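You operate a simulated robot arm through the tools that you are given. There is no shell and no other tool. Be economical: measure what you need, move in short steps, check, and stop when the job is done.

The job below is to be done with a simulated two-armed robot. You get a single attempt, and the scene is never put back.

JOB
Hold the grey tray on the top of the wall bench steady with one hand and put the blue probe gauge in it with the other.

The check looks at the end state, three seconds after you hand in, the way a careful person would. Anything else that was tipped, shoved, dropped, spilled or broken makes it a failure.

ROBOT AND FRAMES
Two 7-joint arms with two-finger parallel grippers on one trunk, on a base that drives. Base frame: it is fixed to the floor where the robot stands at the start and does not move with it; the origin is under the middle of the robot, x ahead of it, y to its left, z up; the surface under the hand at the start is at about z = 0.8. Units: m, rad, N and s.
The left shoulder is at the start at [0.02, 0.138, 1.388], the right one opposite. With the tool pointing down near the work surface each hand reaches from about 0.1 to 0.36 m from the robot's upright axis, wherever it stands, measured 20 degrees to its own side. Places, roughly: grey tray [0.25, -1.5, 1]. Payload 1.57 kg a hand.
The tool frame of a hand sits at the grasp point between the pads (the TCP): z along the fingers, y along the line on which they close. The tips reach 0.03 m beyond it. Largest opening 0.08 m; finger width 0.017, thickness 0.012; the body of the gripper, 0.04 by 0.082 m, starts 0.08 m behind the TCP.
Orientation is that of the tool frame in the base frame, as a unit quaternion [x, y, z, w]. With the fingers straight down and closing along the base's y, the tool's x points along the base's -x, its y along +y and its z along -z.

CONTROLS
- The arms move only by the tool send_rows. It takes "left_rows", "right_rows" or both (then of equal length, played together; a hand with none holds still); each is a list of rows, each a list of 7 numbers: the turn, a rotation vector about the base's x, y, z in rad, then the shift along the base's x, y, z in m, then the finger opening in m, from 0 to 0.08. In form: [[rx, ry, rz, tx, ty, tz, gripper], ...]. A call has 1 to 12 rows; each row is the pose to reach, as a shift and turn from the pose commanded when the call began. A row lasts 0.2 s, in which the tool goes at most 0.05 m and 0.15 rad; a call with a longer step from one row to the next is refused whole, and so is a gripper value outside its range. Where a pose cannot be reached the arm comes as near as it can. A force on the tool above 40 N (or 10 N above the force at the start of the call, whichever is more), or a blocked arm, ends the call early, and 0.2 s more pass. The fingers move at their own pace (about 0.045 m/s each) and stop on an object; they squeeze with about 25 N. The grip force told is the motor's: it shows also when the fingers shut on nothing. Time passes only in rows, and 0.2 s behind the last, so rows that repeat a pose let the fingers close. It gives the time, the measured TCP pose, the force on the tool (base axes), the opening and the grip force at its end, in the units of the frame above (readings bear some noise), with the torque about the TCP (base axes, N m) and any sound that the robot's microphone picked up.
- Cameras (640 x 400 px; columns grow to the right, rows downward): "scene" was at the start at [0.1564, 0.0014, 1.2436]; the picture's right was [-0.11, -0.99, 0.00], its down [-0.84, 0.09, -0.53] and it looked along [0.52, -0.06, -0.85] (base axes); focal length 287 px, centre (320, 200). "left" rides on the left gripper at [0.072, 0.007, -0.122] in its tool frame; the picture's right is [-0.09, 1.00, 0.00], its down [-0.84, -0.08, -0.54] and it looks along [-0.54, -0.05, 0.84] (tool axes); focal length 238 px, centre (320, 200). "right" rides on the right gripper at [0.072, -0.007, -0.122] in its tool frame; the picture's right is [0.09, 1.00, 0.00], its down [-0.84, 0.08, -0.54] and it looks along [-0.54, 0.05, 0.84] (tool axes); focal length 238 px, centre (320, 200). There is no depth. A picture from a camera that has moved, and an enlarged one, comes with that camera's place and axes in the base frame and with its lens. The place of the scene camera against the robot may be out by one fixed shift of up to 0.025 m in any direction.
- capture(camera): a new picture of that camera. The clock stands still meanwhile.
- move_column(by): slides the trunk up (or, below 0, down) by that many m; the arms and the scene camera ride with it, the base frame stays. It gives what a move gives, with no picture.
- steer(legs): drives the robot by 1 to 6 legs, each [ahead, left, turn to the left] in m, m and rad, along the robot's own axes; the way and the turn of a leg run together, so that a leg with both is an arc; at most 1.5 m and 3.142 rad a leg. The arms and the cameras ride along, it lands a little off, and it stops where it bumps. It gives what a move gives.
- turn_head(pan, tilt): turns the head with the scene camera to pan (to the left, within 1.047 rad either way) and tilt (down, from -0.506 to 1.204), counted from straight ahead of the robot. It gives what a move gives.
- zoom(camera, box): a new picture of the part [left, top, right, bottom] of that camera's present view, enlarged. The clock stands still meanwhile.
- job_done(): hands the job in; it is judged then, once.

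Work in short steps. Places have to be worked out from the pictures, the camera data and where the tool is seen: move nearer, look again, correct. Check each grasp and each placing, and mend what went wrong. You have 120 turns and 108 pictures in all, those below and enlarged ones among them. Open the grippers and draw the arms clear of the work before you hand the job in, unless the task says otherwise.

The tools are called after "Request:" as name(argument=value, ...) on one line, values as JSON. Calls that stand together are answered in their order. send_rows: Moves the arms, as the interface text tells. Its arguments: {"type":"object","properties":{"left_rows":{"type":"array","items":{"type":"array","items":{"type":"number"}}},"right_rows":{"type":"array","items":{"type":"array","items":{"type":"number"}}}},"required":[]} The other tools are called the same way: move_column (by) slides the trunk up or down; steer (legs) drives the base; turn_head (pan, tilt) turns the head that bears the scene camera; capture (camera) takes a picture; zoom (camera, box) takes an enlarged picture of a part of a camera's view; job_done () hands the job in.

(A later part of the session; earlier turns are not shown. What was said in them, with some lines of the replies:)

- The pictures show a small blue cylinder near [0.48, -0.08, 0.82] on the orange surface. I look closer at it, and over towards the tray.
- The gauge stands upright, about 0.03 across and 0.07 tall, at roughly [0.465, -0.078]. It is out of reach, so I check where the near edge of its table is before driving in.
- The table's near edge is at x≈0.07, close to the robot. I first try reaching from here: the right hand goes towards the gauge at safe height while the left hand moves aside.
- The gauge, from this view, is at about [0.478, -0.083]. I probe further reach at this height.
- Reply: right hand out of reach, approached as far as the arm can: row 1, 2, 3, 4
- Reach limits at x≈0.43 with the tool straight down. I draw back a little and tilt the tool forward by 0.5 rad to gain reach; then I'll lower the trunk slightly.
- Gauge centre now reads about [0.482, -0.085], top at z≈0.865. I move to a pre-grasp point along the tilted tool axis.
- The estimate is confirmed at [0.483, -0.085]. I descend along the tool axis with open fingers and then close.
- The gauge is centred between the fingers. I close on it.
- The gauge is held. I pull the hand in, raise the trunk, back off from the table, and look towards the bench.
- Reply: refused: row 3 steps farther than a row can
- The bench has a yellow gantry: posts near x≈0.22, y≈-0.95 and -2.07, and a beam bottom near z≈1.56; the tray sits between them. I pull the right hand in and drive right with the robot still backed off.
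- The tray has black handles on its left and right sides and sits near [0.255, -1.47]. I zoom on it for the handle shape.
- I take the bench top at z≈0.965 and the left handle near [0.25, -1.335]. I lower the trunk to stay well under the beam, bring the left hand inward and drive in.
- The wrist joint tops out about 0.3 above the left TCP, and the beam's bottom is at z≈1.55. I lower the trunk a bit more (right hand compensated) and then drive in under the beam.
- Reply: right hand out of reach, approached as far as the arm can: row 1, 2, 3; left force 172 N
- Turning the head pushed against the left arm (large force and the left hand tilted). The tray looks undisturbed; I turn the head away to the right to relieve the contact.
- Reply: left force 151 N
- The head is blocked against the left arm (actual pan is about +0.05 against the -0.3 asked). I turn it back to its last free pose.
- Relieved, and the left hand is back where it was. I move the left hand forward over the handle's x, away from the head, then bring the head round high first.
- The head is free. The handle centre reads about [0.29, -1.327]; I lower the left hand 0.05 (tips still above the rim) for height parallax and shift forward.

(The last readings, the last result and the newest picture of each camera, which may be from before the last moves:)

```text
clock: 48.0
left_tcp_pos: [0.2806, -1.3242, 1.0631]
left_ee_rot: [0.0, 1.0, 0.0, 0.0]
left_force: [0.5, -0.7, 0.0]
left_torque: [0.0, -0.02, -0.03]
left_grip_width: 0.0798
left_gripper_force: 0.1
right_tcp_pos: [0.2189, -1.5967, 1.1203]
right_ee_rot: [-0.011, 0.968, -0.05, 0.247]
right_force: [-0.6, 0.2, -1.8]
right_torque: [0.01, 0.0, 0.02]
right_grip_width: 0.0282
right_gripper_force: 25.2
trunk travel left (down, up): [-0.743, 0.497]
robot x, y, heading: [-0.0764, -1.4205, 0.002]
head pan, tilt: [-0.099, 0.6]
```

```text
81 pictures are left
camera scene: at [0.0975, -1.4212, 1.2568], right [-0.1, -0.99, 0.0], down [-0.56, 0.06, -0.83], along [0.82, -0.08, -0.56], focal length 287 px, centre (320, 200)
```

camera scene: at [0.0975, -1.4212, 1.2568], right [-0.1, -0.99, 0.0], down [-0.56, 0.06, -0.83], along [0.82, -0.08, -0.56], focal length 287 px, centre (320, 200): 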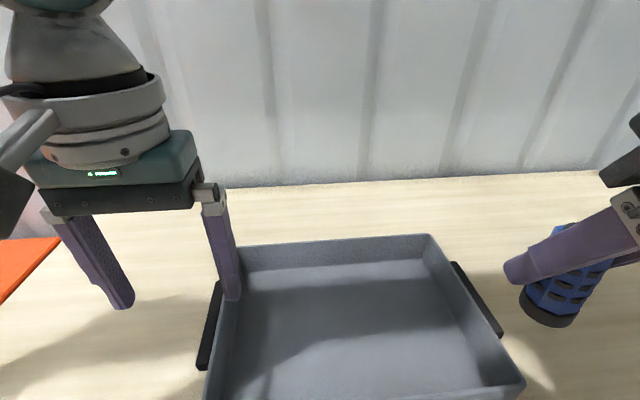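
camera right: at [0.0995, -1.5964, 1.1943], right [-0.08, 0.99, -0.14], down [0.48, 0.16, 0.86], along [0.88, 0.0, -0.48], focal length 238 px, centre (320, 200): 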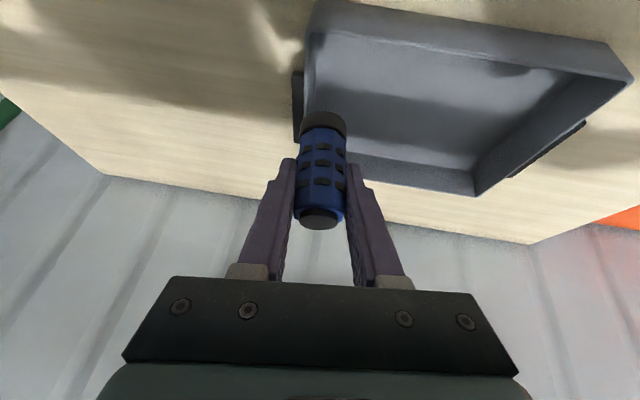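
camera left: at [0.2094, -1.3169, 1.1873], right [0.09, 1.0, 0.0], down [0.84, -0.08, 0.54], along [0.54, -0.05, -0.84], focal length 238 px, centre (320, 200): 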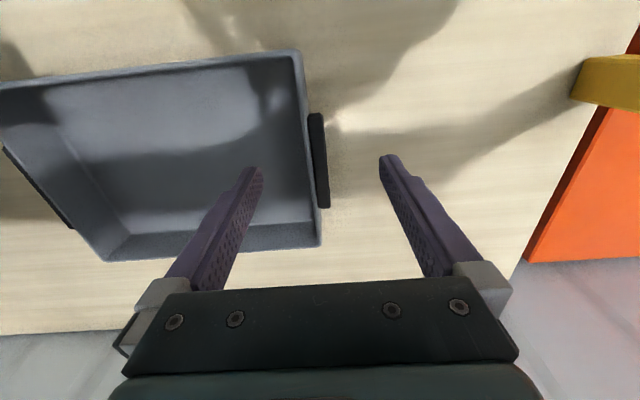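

Triangulating the two left views: rim z≈0.955, handle z≈0.93 with x 0.27–0.39, left wall at y≈-1.34, right at -1.635. I go to x≈0.30, y≈-1.333 and down to TCP z=1.0, then look again.

Request:
send_rows(left_rows=[[0, 0, 0, 0.01, -0.005, -0.02, 0.08], [0, 0, 0, 0.02, -0.009, -0.04, 0.08], [0, 0, 0, 0.02, -0.009, -0.06, 0.08], [0, 0, 0, 0.02, -0.009, -0.06, 0.08]])

Request:
capture(camera="left")

Request:
capture(camera="scene")

```text
clock: 49.0
left_tcp_pos: [0.3015, -1.3313, 1.0032]
left_ee_rot: [0.0, 1.0, 0.0, 0.0]
left_force: [0.2, 0.3, -0.4]
left_torque: [0.01, -0.01, 0.03]
left_grip_width: 0.0801
left_gripper_force: 0.0
right_tcp_pos: [0.2193, -1.5972, 1.1207]
right_ee_rot: [-0.011, 0.968, -0.049, 0.246]
right_force: [-0.1, 0.0, -1.7]
right_torque: [0.0, 0.0, 0.01]
right_grip_width: 0.0283
right_gripper_force: 25.2
trunk travel left (down, up): [-0.743, 0.497]
robot x, y, heading: [-0.0777, -1.4223, -0.001]
head pan, tilt: [-0.099, 0.6]
```

```text
80 pictures are left
camera left: at [0.2295, -1.325, 1.1273], right [0.09, 1.0, 0.0], down [0.84, -0.08, 0.54], along [0.54, -0.05, -0.84], focal length 238 px, centre (320, 200)
```

left: 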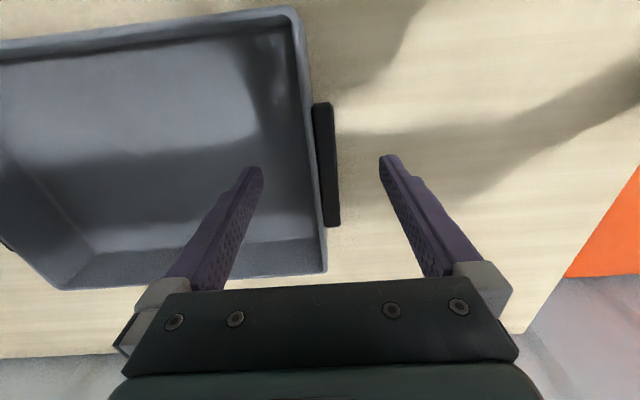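

```text
79 pictures are left
camera scene: at [0.0975, -1.4212, 1.2567], right [-0.1, -0.99, 0.0], down [-0.56, 0.06, -0.83], along [0.82, -0.08, -0.56], focal length 287 px, centre (320, 200)
```

scene: 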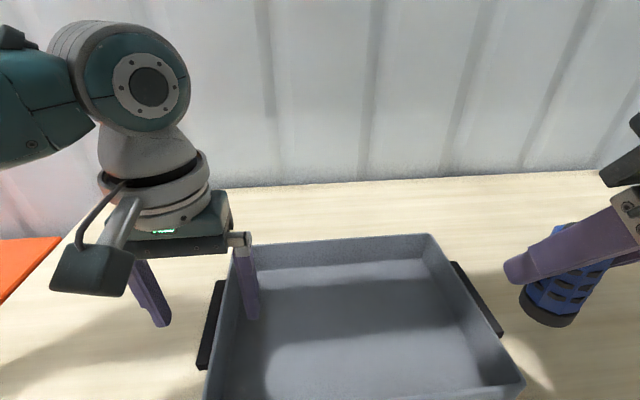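

Now consistent: rim z≈0.963, handle top ≈0.944, grip centre y≈-1.330. I descend to TCP z≈0.960 (tips ≈0.93).

Request:
send_rows(left_rows=[[0, 0, 0, 0, 0.002, -0.015, 0.08], [0, 0, 0, 0.0, 0.002, -0.03, 0.08], [0, 0, 0, 0.0, 0.002, -0.043, 0.08], [0, 0, 0, 0.0, 0.002, -0.043, 0.08]])

Request:
capture(camera="left")

Request:
zoom(camera="scene", box=[80, 200, 400, 400])

```text
clock: 50.0
left_tcp_pos: [0.3018, -1.3305, 0.9617]
left_ee_rot: [0.0, 1.0, 0.001, 0.0]
left_force: [-1.0, -0.5, 0.0]
left_torque: [0.0, 0.01, -0.03]
left_grip_width: 0.0802
left_gripper_force: 0.0
right_tcp_pos: [0.2191, -1.5976, 1.1211]
right_ee_rot: [-0.011, 0.968, -0.049, 0.246]
right_force: [0.0, 0.4, -0.8]
right_torque: [-0.02, -0.01, 0.0]
right_grip_width: 0.0283
right_gripper_force: 25.1
trunk travel left (down, up): [-0.743, 0.497]
robot x, y, heading: [-0.0809, -1.4192, -0.002]
head pan, tilt: [-0.099, 0.6]
```

```text
78 pictures are left
camera left: at [0.2294, -1.3237, 1.085], right [0.09, 1.0, 0.0], down [0.84, -0.08, 0.54], along [0.54, -0.05, -0.84], focal length 238 px, centre (320, 200)
```

left: 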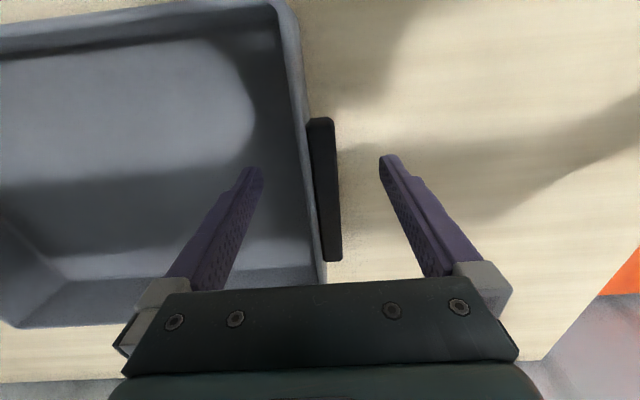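

```text
2.00 times, centred on (240, 300) of scene
camera zoom: at [0.0975, -1.4212, 1.2567], right [-0.1, -0.99, 0.0], down [-0.56, 0.06, -0.83], along [0.82, -0.08, -0.56], focal length 574 px, centre (480, 0)
```

zoom: 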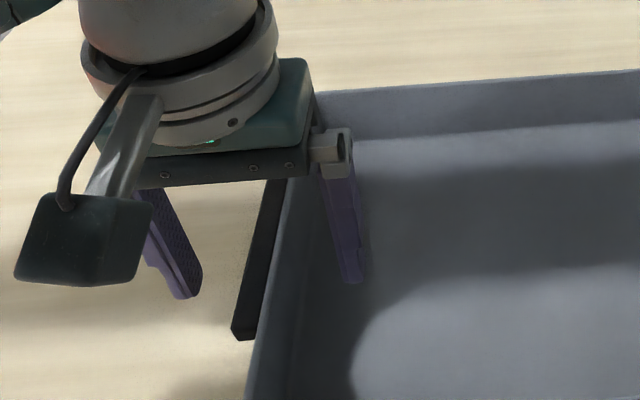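

The fingers straddle the left wall and handle, nearly centred. I close the left gripper.

Request:
send_rows(left_rows=[[0, 0, 0, 0, 0.0, 0, 0.06], [0, 0, 0, 0, 0, 0, 0.045], [0, 0, 0, 0, 0, 0, 0.03], [0, 0, 0, 0, 0, 0, 0.02], [0, 0, 0, 0, 0, 0, 0.01], [0, 0, 0, 0, 0, 0, 0.0], [0, 0, 0, 0, 0, 0, 0.0], [0, 0, 0, 0, 0, 0, 0.0]])

Request:
capture(camera="left")

Request:
capture(camera="right")

```text
clock: 51.8
left_tcp_pos: [0.3011, -1.3301, 0.9612]
left_ee_rot: [0.0, 1.0, 0.0, 0.0]
left_force: [0.2, 1.2, -1.0]
left_torque: [0.01, 0.12, 0.13]
left_grip_width: 0.0208
left_gripper_force: 24.7
right_tcp_pos: [0.2193, -1.5983, 1.1215]
right_ee_rot: [-0.011, 0.968, -0.05, 0.246]
right_force: [-0.9, -0.4, -0.7]
right_torque: [0.0, 0.01, -0.01]
right_grip_width: 0.028
right_gripper_force: 24.9
trunk travel left (down, up): [-0.743, 0.497]
robot x, y, heading: [-0.0761, -1.4206, -0.003]
head pan, tilt: [-0.099, 0.6]
```

```text
76 pictures are left
camera left: at [0.2295, -1.3234, 1.0852], right [0.09, 1.0, 0.0], down [0.84, -0.08, 0.54], along [0.54, -0.05, -0.84], focal length 238 px, centre (320, 200)
```

left: 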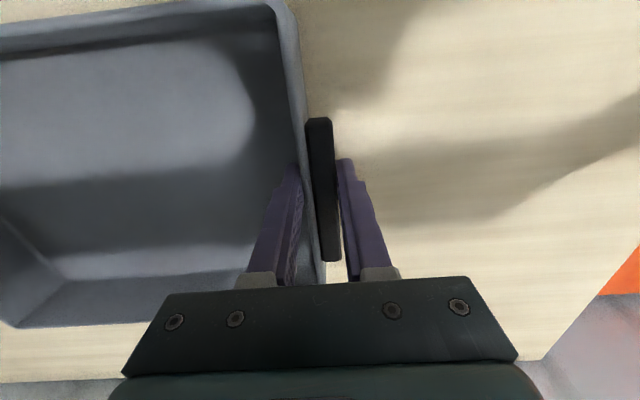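

```text
75 pictures are left
camera right: at [0.0996, -1.5962, 1.1943], right [-0.08, 0.99, -0.14], down [0.48, 0.16, 0.86], along [0.88, 0.0, -0.48], focal length 238 px, centre (320, 200)
```

right: 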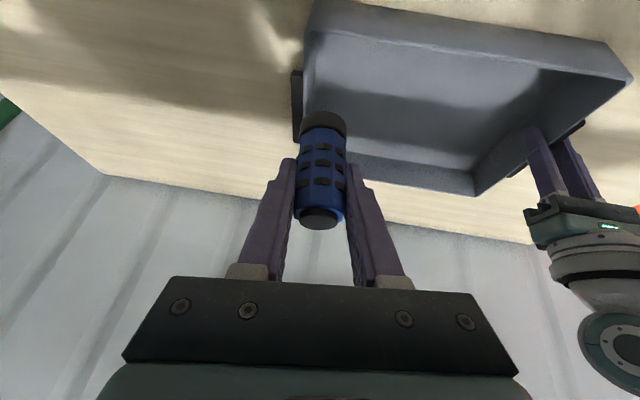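

The tray is held firmly. Now I straighten the right hand's small roll (+0.10 about x) and carry the gauge above the tray at about [0.31, -1.53].

Request:
send_rows(right_rows=[[0.03, 0, 0, 0.02, 0.015, -0.01, 0.0], [0.06, 0, 0, 0.045, 0.03, -0.02, 0.0], [0.1, 0, 0.003, 0.07, 0.05, -0.03, 0.0], [0.1, 0, 0.003, 0.09, 0.068, -0.05, 0.0], [0.1, 0, 0.003, 0.09, 0.068, -0.07, 0.0], [0.1, 0, 0.003, 0.09, 0.068, -0.07, 0.0]])

Request:
capture(camera="scene")

Request:
capture(camera="right")

```text
clock: 53.2
left_tcp_pos: [0.2998, -1.3303, 0.9614]
left_ee_rot: [0.0, 1.0, 0.0, 0.0]
left_force: [1.5, 0.7, 0.2]
left_torque: [-0.02, -0.01, 0.13]
left_grip_width: 0.0206
left_gripper_force: 25.1
right_tcp_pos: [0.3128, -1.5465, 1.0501]
right_ee_rot: [0.002, 0.968, -0.02, 0.249]
right_force: [0.0, 0.8, -1.4]
right_torque: [0.03, -0.01, 0.03]
right_grip_width: 0.0284
right_gripper_force: 24.8
trunk travel left (down, up): [-0.743, 0.497]
robot x, y, heading: [-0.0781, -1.4181, 0.003]
head pan, tilt: [-0.099, 0.6]
```

```text
74 pictures are left
camera scene: at [0.0975, -1.4212, 1.2567], right [-0.1, -0.99, 0.0], down [-0.56, 0.06, -0.83], along [0.82, -0.08, -0.56], focal length 287 px, centre (320, 200)
```

scene: 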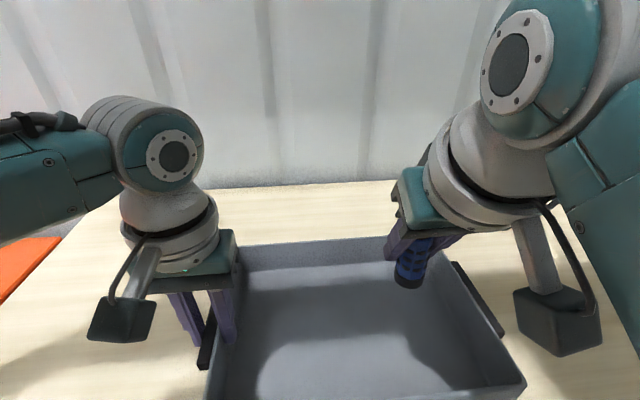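

```text
73 pictures are left
camera right: at [0.1921, -1.5491, 1.1228], right [-0.07, 0.99, -0.08], down [0.47, 0.1, 0.88], along [0.88, 0.02, -0.48], focal length 238 px, centre (320, 200)
```

right: 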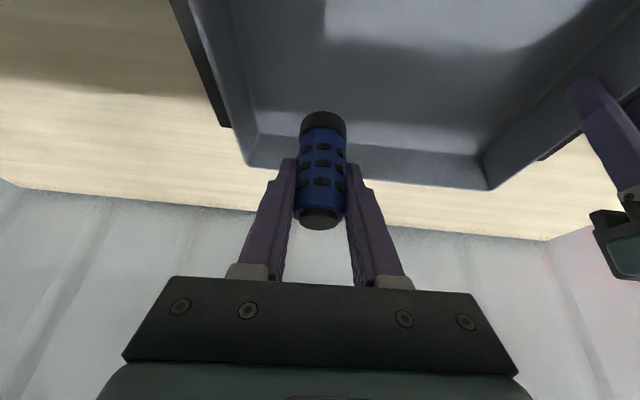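

A little roll remains (≈0.04), so I correct it, shift to y≈-1.53 and lower until the gauge base is about 0.02 above the tray floor.

Request:
send_rows(right_rows=[[0.02, 0, 0, -0.005, 0.01, -0.02, 0.0], [0.04, 0, 0, -0.005, 0.017, -0.04, 0.0], [0.04, 0, 0, -0.005, 0.017, -0.06, 0.0], [0.04, 0, 0, -0.005, 0.017, -0.06, 0.0]])

Request:
capture(camera="scene")

Request:
capture(camera="right")

Request:
capture(camera="left")

```text
clock: 54.2
left_tcp_pos: [0.3007, -1.3308, 0.9622]
left_ee_rot: [0.001, 1.0, 0.0, 0.0]
left_force: [0.8, -0.2, 0.3]
left_torque: [-0.1, -0.07, 0.14]
left_grip_width: 0.0208
left_gripper_force: 25.1
right_tcp_pos: [0.3093, -1.5267, 0.9915]
right_ee_rot: [0.006, 0.968, 0.007, 0.251]
right_force: [0.7, 0.6, -1.1]
right_torque: [0.01, -0.01, 0.0]
right_grip_width: 0.0286
right_gripper_force: 25.0
trunk travel left (down, up): [-0.743, 0.497]
robot x, y, heading: [-0.0769, -1.4194, 0.002]
head pan, tilt: [-0.099, 0.6]
```

```text
72 pictures are left
camera scene: at [0.0974, -1.4212, 1.2567], right [-0.1, -0.99, 0.0], down [-0.56, 0.06, -0.83], along [0.82, -0.08, -0.56], focal length 287 px, centre (320, 200)
```

scene: 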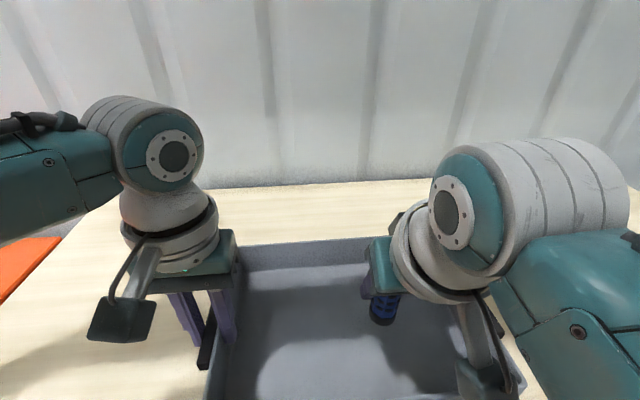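

```text
71 pictures are left
camera right: at [0.1883, -1.5326, 1.0632], right [-0.07, 1.0, -0.03], down [0.47, 0.06, 0.88], along [0.88, 0.05, -0.47], focal length 238 px, centre (320, 200)
```

right: 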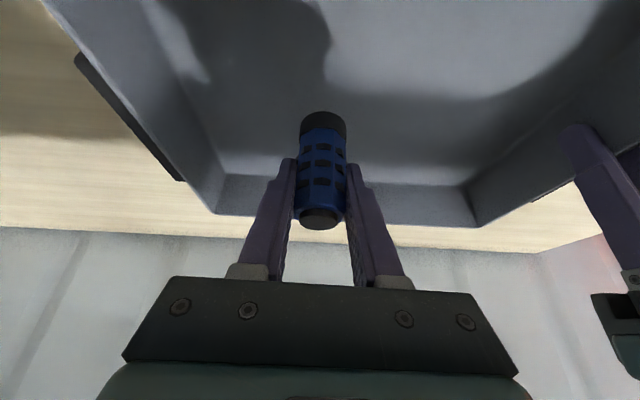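

```text
70 pictures are left
camera left: at [0.2294, -1.3236, 1.0852], right [0.09, 1.0, 0.0], down [0.84, -0.08, 0.54], along [0.54, -0.05, -0.84], focal length 238 px, centre (320, 200)
```

left: 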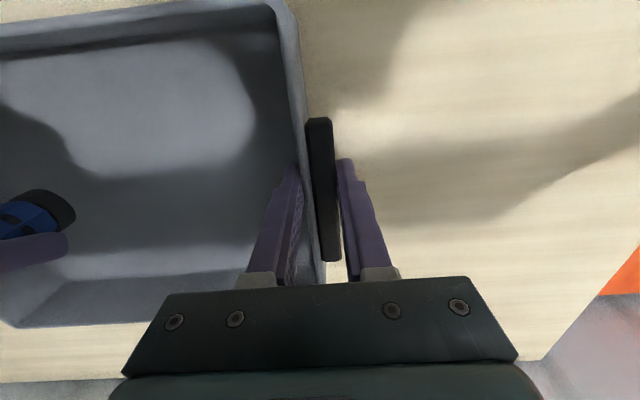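

Orientation is right. I lower slowly: first 0.02, then further in small steps watching the force.

Request:
send_rows(right_rows=[[-0.014, 0, 0, 0, 0, -0.01, 0.0], [-0.014, 0, 0, 0, 0, -0.018, 0.0], [-0.014, 0, 0, 0, 0, -0.022, 0.0], [-0.014, 0, 0, 0, 0, -0.022, 0.0]])

Request:
send_rows(right_rows=[[0, 0, 0, 0, 0, -0.002, 0.0], [0, 0, 0, 0, 0, -0.004, 0.0], [0, 0, 0, 0, 0, -0.004, 0.0]])

Request:
capture(camera="left")

```text
clock: 55.2
left_tcp_pos: [0.3014, -1.3314, 0.9621]
left_ee_rot: [0.001, 1.0, 0.0, 0.0]
left_force: [0.2, -0.5, 0.4]
left_torque: [-0.04, -0.03, 0.11]
left_grip_width: 0.0207
left_gripper_force: 25.0
right_tcp_pos: [0.3053, -1.5192, 0.9671]
right_ee_rot: [0.001, 0.969, 0.005, 0.248]
right_force: [0.2, 0.7, -0.7]
right_torque: [-0.04, -0.02, 0.01]
right_grip_width: 0.0282
right_gripper_force: 25.2
trunk travel left (down, up): [-0.743, 0.497]
robot x, y, heading: [-0.0807, -1.4231, 0.0]
head pan, tilt: [-0.099, 0.6]
```

```text
clock: 56.0
left_tcp_pos: [0.3021, -1.3307, 0.9619]
left_ee_rot: [0.001, 1.0, 0.001, -0.001]
left_force: [0.4, 0.0, 0.7]
left_torque: [-0.08, 0.02, 0.1]
left_grip_width: 0.0207
left_gripper_force: 25.3
right_tcp_pos: [0.3032, -1.52, 0.9618]
right_ee_rot: [0.002, 0.969, 0.007, 0.247]
right_force: [0.1, -0.2, -1.2]
right_torque: [-0.03, -0.01, 0.0]
right_grip_width: 0.0281
right_gripper_force: 25.3
trunk travel left (down, up): [-0.743, 0.497]
robot x, y, heading: [-0.0802, -1.4199, 0.002]
head pan, tilt: [-0.099, 0.6]
```

```text
69 pictures are left
camera left: at [0.2295, -1.3236, 1.0852], right [0.09, 1.0, 0.0], down [0.84, -0.08, 0.54], along [0.54, -0.05, -0.84], focal length 238 px, centre (320, 200)
```

left: 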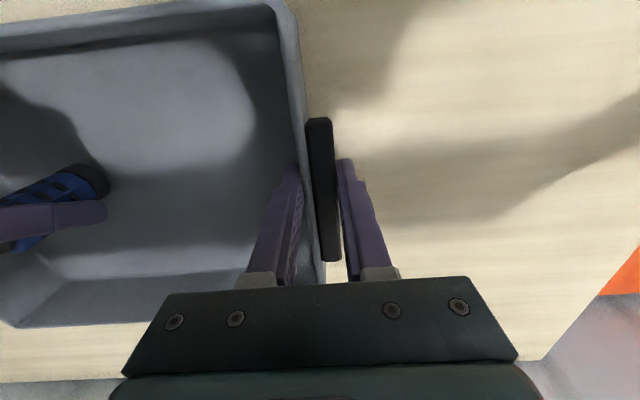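

No contact yet at TCP z=0.962. I keep lowering in 2 mm steps, with a stop on force.

Request:
send_rows(right_rows=[[0, 0, 0, 0, 0, -0.002, 0.0], [0, 0, 0, 0, 0, -0.004, 0.0], [0, 0, 0, 0, 0, -0.006, 0.0], [0, 0, 0, 0, 0, -0.006, 0.0]])

Request:
zoom(camera="left", box=[0, 100, 200, 300])

```text
clock: 57.0
left_tcp_pos: [0.3012, -1.3308, 0.9624]
left_ee_rot: [0.001, 1.0, 0.0, 0.0]
left_force: [-0.1, -0.6, -0.3]
left_torque: [-0.08, -0.01, 0.14]
left_grip_width: 0.0208
left_gripper_force: 24.4
right_tcp_pos: [0.3048, -1.5179, 0.9564]
right_ee_rot: [0.002, 0.969, 0.009, 0.246]
right_force: [-0.4, 0.2, -0.9]
right_torque: [0.03, 0.02, -0.02]
right_grip_width: 0.0284
right_gripper_force: 25.2
trunk travel left (down, up): [-0.743, 0.497]
robot x, y, heading: [-0.0772, -1.4204, 0.003]
head pan, tilt: [-0.099, 0.6]
```

```text
2.00 times, centred on (100, 200) of left
camera zoom: at [0.2295, -1.3236, 1.0852], right [0.09, 1.0, 0.0], down [0.84, -0.08, 0.54], along [0.54, -0.05, -0.84], focal length 477 px, centre (760, 200)
```

zoom: 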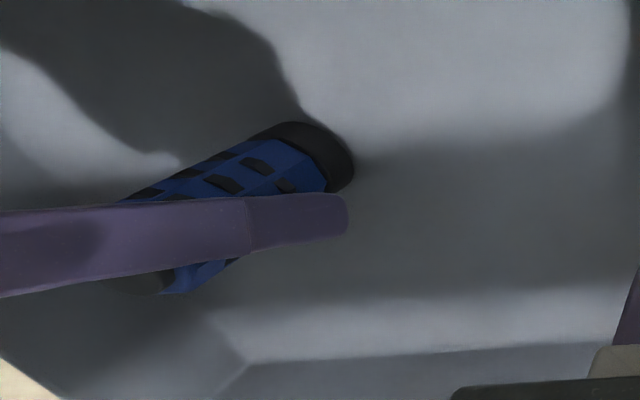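

The gauge base is at about z=0.912, still no contact. Continue lowering in 2 mm steps.

Request:
send_rows(right_rows=[[0, 0, 0, 0, 0, -0.002, 0.0], [0, 0, 0, 0, 0, -0.004, 0.0], [0, 0, 0, 0, 0, -0.006, 0.0], [0, 0, 0, 0, 0, -0.006, 0.0]])

Request:
capture(camera="left")

Request:
capture(camera="right")

```text
clock: 58.0
left_tcp_pos: [0.3014, -1.3314, 0.9619]
left_ee_rot: [0.0, 1.0, 0.001, -0.001]
left_force: [-3.4, 2.5, 0.4]
left_torque: [0.01, -0.64, 0.05]
left_grip_width: 0.0203
left_gripper_force: 25.4
right_tcp_pos: [0.3056, -1.5164, 0.9529]
right_ee_rot: [0.003, 0.969, 0.01, 0.249]
right_force: [-1.8, -3.1, 17.9]
right_torque: [-0.38, 0.02, -0.07]
right_grip_width: 0.0282
right_gripper_force: 25.1
trunk travel left (down, up): [-0.743, 0.497]
robot x, y, heading: [-0.078, -1.4229, 0.003]
head pan, tilt: [-0.099, 0.6]
```

```text
67 pictures are left
camera left: at [0.2297, -1.3237, 1.0852], right [0.09, 1.0, 0.0], down [0.84, -0.08, 0.54], along [0.54, -0.05, -0.84], focal length 238 px, centre (320, 200)
```

left: 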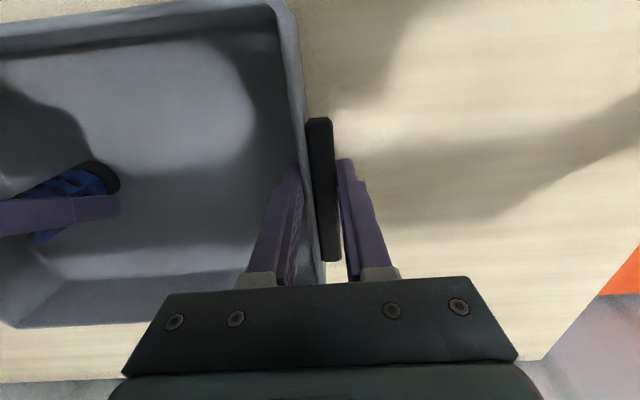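

```text
66 pictures are left
camera right: at [0.1857, -1.5242, 1.0255], right [-0.08, 1.0, -0.02], down [0.47, 0.06, 0.88], along [0.88, 0.06, -0.47], focal length 238 px, centre (320, 200)
```

right: 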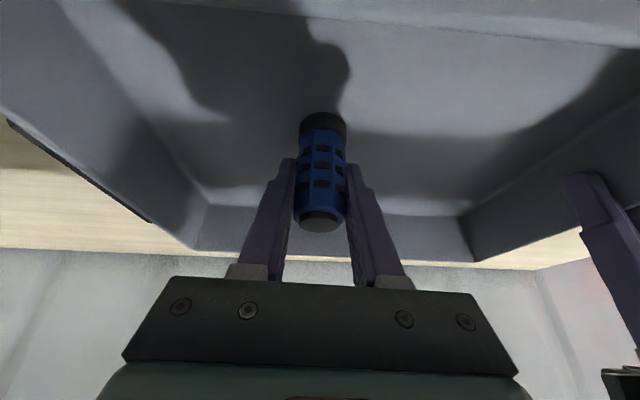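

Contact: 18 N upward at z=0.953. I ease off 2 mm with the small roll correction, then open the right gripper.

Request:
send_rows(right_rows=[[-0.01, 0, 0, 0, 0, 0.0015, 0.0], [-0.02, 0, 0, 0, 0, 0.003, 0.0], [-0.02, 0, 0, 0, 0, 0.003, 0.0]])

Request:
send_rows(right_rows=[[0, 0, 0, 0, 0, 0, 0.035], [0, 0, 0, 0, 0, 0, 0.045], [0, 0, 0, 0, 0, 0, 0.06], [0, 0, 0, 0, 0, 0, 0.08], [0, 0, 0, 0, 0, 0, 0.08], [0, 0, 0, 0, 0, 0, 0.08]])

Request:
capture(camera="right")

Request:
capture(camera="left")

```text
clock: 58.8
left_tcp_pos: [0.2998, -1.3318, 0.9619]
left_ee_rot: [0.0, 1.0, 0.0, 0.0]
left_force: [0.0, 0.9, 0.2]
left_torque: [-0.06, 0.38, 0.08]
left_grip_width: 0.0206
left_gripper_force: 25.2
right_tcp_pos: [0.3047, -1.5178, 0.9533]
right_ee_rot: [0.0, 0.969, -0.001, 0.246]
right_force: [0.9, 0.5, -1.1]
right_torque: [-0.04, 0.02, -0.02]
right_grip_width: 0.0284
right_gripper_force: 25.0
trunk travel left (down, up): [-0.743, 0.497]
robot x, y, heading: [-0.0772, -1.4191, 0.003]
head pan, tilt: [-0.099, 0.6]
```

```text
clock: 60.2
left_tcp_pos: [0.3018, -1.3305, 0.9621]
left_ee_rot: [0.001, 1.0, 0.0, 0.0]
left_force: [0.4, 1.2, -1.2]
left_torque: [-0.04, 0.23, 0.05]
left_grip_width: 0.0208
left_gripper_force: 25.2
right_tcp_pos: [0.3054, -1.517, 0.9539]
right_ee_rot: [0.0, 0.969, 0.0, 0.246]
right_force: [0.0, 0.0, 0.5]
right_torque: [0.01, 0.02, 0.02]
right_grip_width: 0.0801
right_gripper_force: 0.0
trunk travel left (down, up): [-0.743, 0.497]
robot x, y, heading: [-0.0776, -1.4257, 0.0]
head pan, tilt: [-0.099, 0.6]
```

```text
65 pictures are left
camera right: at [0.1844, -1.5236, 1.0273], right [-0.08, 1.0, -0.05], down [0.48, 0.08, 0.88], along [0.88, 0.05, -0.48], focal length 238 px, centre (320, 200)
```

right: 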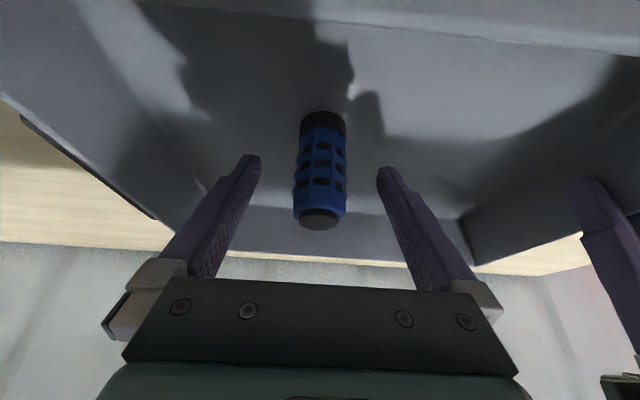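

```text
64 pictures are left
camera left: at [0.2295, -1.3236, 1.0852], right [0.09, 1.0, 0.0], down [0.84, -0.08, 0.54], along [0.54, -0.05, -0.84], focal length 238 px, centre (320, 200)
```

left: 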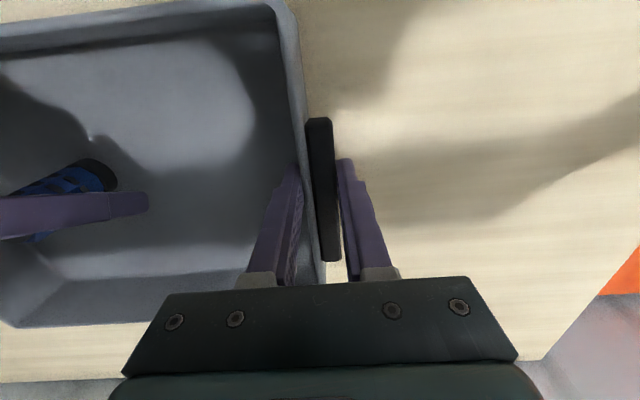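

The gauge stands upright in the tray on its own. I withdraw the right hand back along its tool axis, keeping the tray held.

Request:
send_rows(right_rows=[[0, 0, 0, -0.012, 0, 0.022, 0.08], [0, 0, 0, -0.024, 0, 0.044, 0.08], [0, 0, 0, -0.036, 0, 0.066, 0.08], [0, 0, 0, -0.048, 0, 0.088, 0.08], [0, 0, 0, -0.06, 0, 0.11, 0.08], [0, 0, 0, -0.075, -0.02, 0.13, 0.08], [0, 0, 0, -0.075, -0.02, 0.13, 0.08]])

Request:
capture(camera="right")

Request:
capture(camera="scene")

```text
clock: 62.0
left_tcp_pos: [0.3016, -1.3301, 0.9613]
left_ee_rot: [0.0, 1.0, 0.0, 0.001]
left_force: [-1.1, 0.0, 0.6]
left_torque: [0.01, -0.16, 0.13]
left_grip_width: 0.0209
left_gripper_force: 25.2
right_tcp_pos: [0.2313, -1.5592, 1.0808]
right_ee_rot: [-0.015, 0.967, -0.043, 0.25]
right_force: [0.6, -1.0, 0.2]
right_torque: [0.01, -0.02, 0.04]
right_grip_width: 0.0801
right_gripper_force: 0.1
trunk travel left (down, up): [-0.743, 0.497]
robot x, y, heading: [-0.0793, -1.4231, 0.001]
head pan, tilt: [-0.099, 0.6]
stopped in row 7 (right hand): the arm was blocked; the commanded pose is now the measured one
```

```text
63 pictures are left
camera right: at [0.1104, -1.5588, 1.153], right [-0.09, 0.99, -0.13], down [0.47, 0.16, 0.87], along [0.88, 0.01, -0.48], focal length 238 px, centre (320, 200)
```

right: 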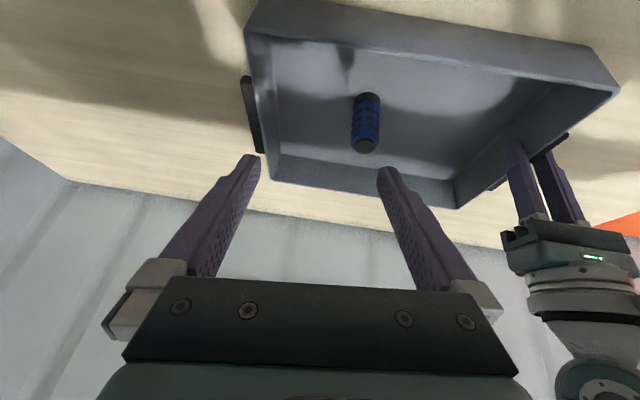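

```text
62 pictures are left
camera scene: at [0.0975, -1.4212, 1.2567], right [-0.1, -0.99, 0.0], down [-0.56, 0.06, -0.83], along [0.82, -0.08, -0.56], focal length 287 px, centre (320, 200)
```

scene: 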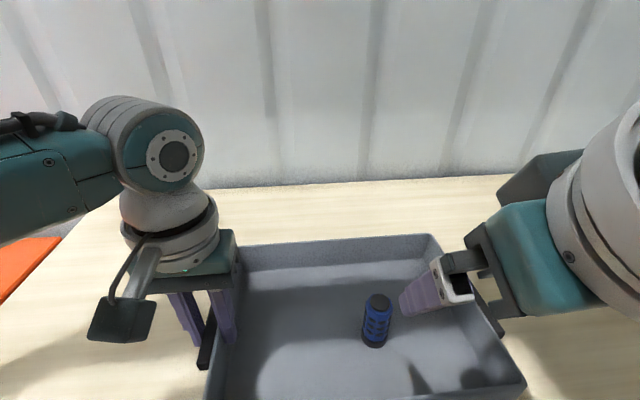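

The gauge stands in the tray and the right hand is clear above it. Now I open the left gripper and lift it straight up.

Request:
send_rows(left_rows=[[0, 0, 0, 0, 0, 0, 0.03], [0, 0, 0, 0, 0, 0, 0.05], [0, 0, 0, 0, 0, 0, 0.08], [0, 0, 0, 0, 0, 0, 0.08], [0, 0, 0, 0, 0, 0, 0.08]])

Request:
send_rows(left_rows=[[0, 0, 0, 0, 0, 0.03, 0.08], [0, 0, 0, 0, 0, 0.06, 0.08], [0, 0, 0, 0, 0, 0.09, 0.08], [0, 0, 0, 0, 0, 0.12, 0.08], [0, 0, 0, 0, 0, 0.12, 0.08]])

Request:
capture(camera="left")

```text
clock: 63.2
left_tcp_pos: [0.3017, -1.3307, 0.9616]
left_ee_rot: [0.0, 1.0, 0.0, 0.0]
left_force: [0.3, 0.0, -0.5]
left_torque: [0.01, -0.02, -0.01]
left_grip_width: 0.0799
left_gripper_force: 0.1
right_tcp_pos: [0.2304, -1.5578, 1.079]
right_ee_rot: [-0.015, 0.967, -0.042, 0.249]
right_force: [-0.4, -0.4, 0.2]
right_torque: [0.01, -0.01, -0.01]
right_grip_width: 0.08
right_gripper_force: 0.1
trunk travel left (down, up): [-0.743, 0.497]
robot x, y, heading: [-0.0821, -1.4206, -0.002]
head pan, tilt: [-0.099, 0.6]
```

```text
clock: 64.4
left_tcp_pos: [0.3008, -1.3315, 1.0811]
left_ee_rot: [0.001, 1.0, 0.0, 0.0]
left_force: [0.1, -0.5, 0.6]
left_torque: [0.0, -0.02, 0.01]
left_grip_width: 0.0798
left_gripper_force: 0.1
right_tcp_pos: [0.2299, -1.5576, 1.0798]
right_ee_rot: [-0.016, 0.968, -0.041, 0.248]
right_force: [-0.8, 0.5, -0.4]
right_torque: [0.01, 0.01, 0.0]
right_grip_width: 0.0799
right_gripper_force: 0.1
trunk travel left (down, up): [-0.743, 0.497]
robot x, y, heading: [-0.082, -1.4195, -0.002]
head pan, tilt: [-0.099, 0.6]
```

```text
61 pictures are left
camera left: at [0.2295, -1.3234, 1.2061], right [0.09, 1.0, 0.0], down [0.84, -0.08, 0.54], along [0.54, -0.05, -0.84], focal length 238 px, centre (320, 200)
```

left: 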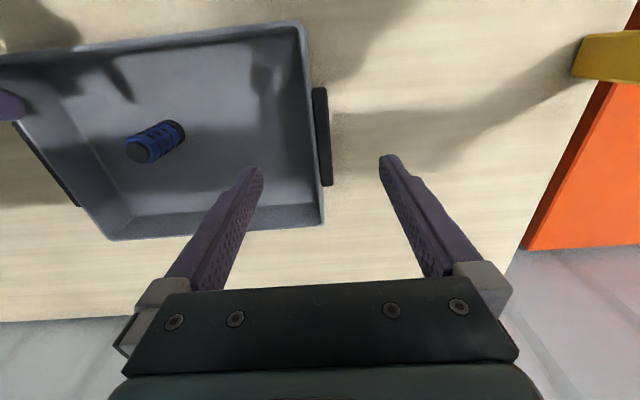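

Both hands are clear above the tray. I back the robot straight away and take a final look.

Request:
steer(legs=[[-0.3, 0, 0]])

Request:
capture(camera="scene")

```text
clock: 66.5
left_tcp_pos: [0.0061, -1.3308, 1.0825]
left_ee_rot: [0.001, 1.0, 0.0, 0.0]
left_force: [0.2, 1.1, 1.2]
left_torque: [0.03, -0.02, -0.03]
left_grip_width: 0.0803
left_gripper_force: 0.1
right_tcp_pos: [-0.0662, -1.5566, 1.0803]
right_ee_rot: [-0.016, 0.967, -0.042, 0.249]
right_force: [-0.6, -0.2, 0.1]
right_torque: [0.01, 0.01, 0.01]
right_grip_width: 0.0801
right_gripper_force: 0.0
trunk travel left (down, up): [-0.743, 0.497]
robot x, y, heading: [-0.3741, -1.4207, -0.004]
head pan, tilt: [-0.099, 0.6]
```

```text
60 pictures are left
camera scene: at [-0.1988, -1.421, 1.2567], right [-0.1, -0.99, 0.0], down [-0.56, 0.06, -0.83], along [0.82, -0.08, -0.56], focal length 287 px, centre (320, 200)
```

scene: 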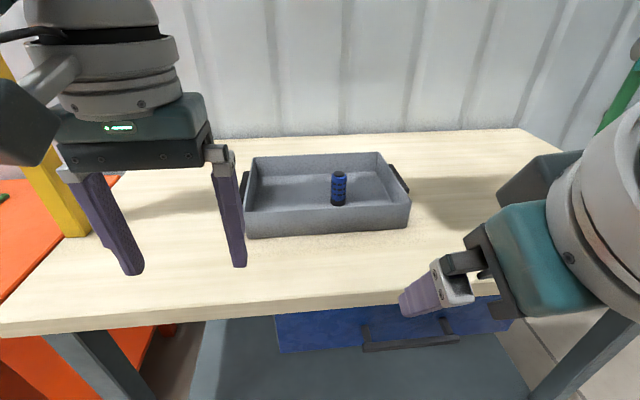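

The gauge stands upright in the tray, the tray is where it was, and both grippers are open and clear. I hand in.

Request:
job_done()

```text
The job is handed in.
```

The blue probe gauge is standing upright in the grey tray. The left hand held the tray by its left handle while the right hand set the gauge down, and I've handed the job in. The tray looks unmoved, and both grippers are open and clear of it.

One thing went wrong on the way. Turning the head pressed it against the left arm, with about 160 N on the left hand, before I backed it off. Nothing else appears to have been touched.
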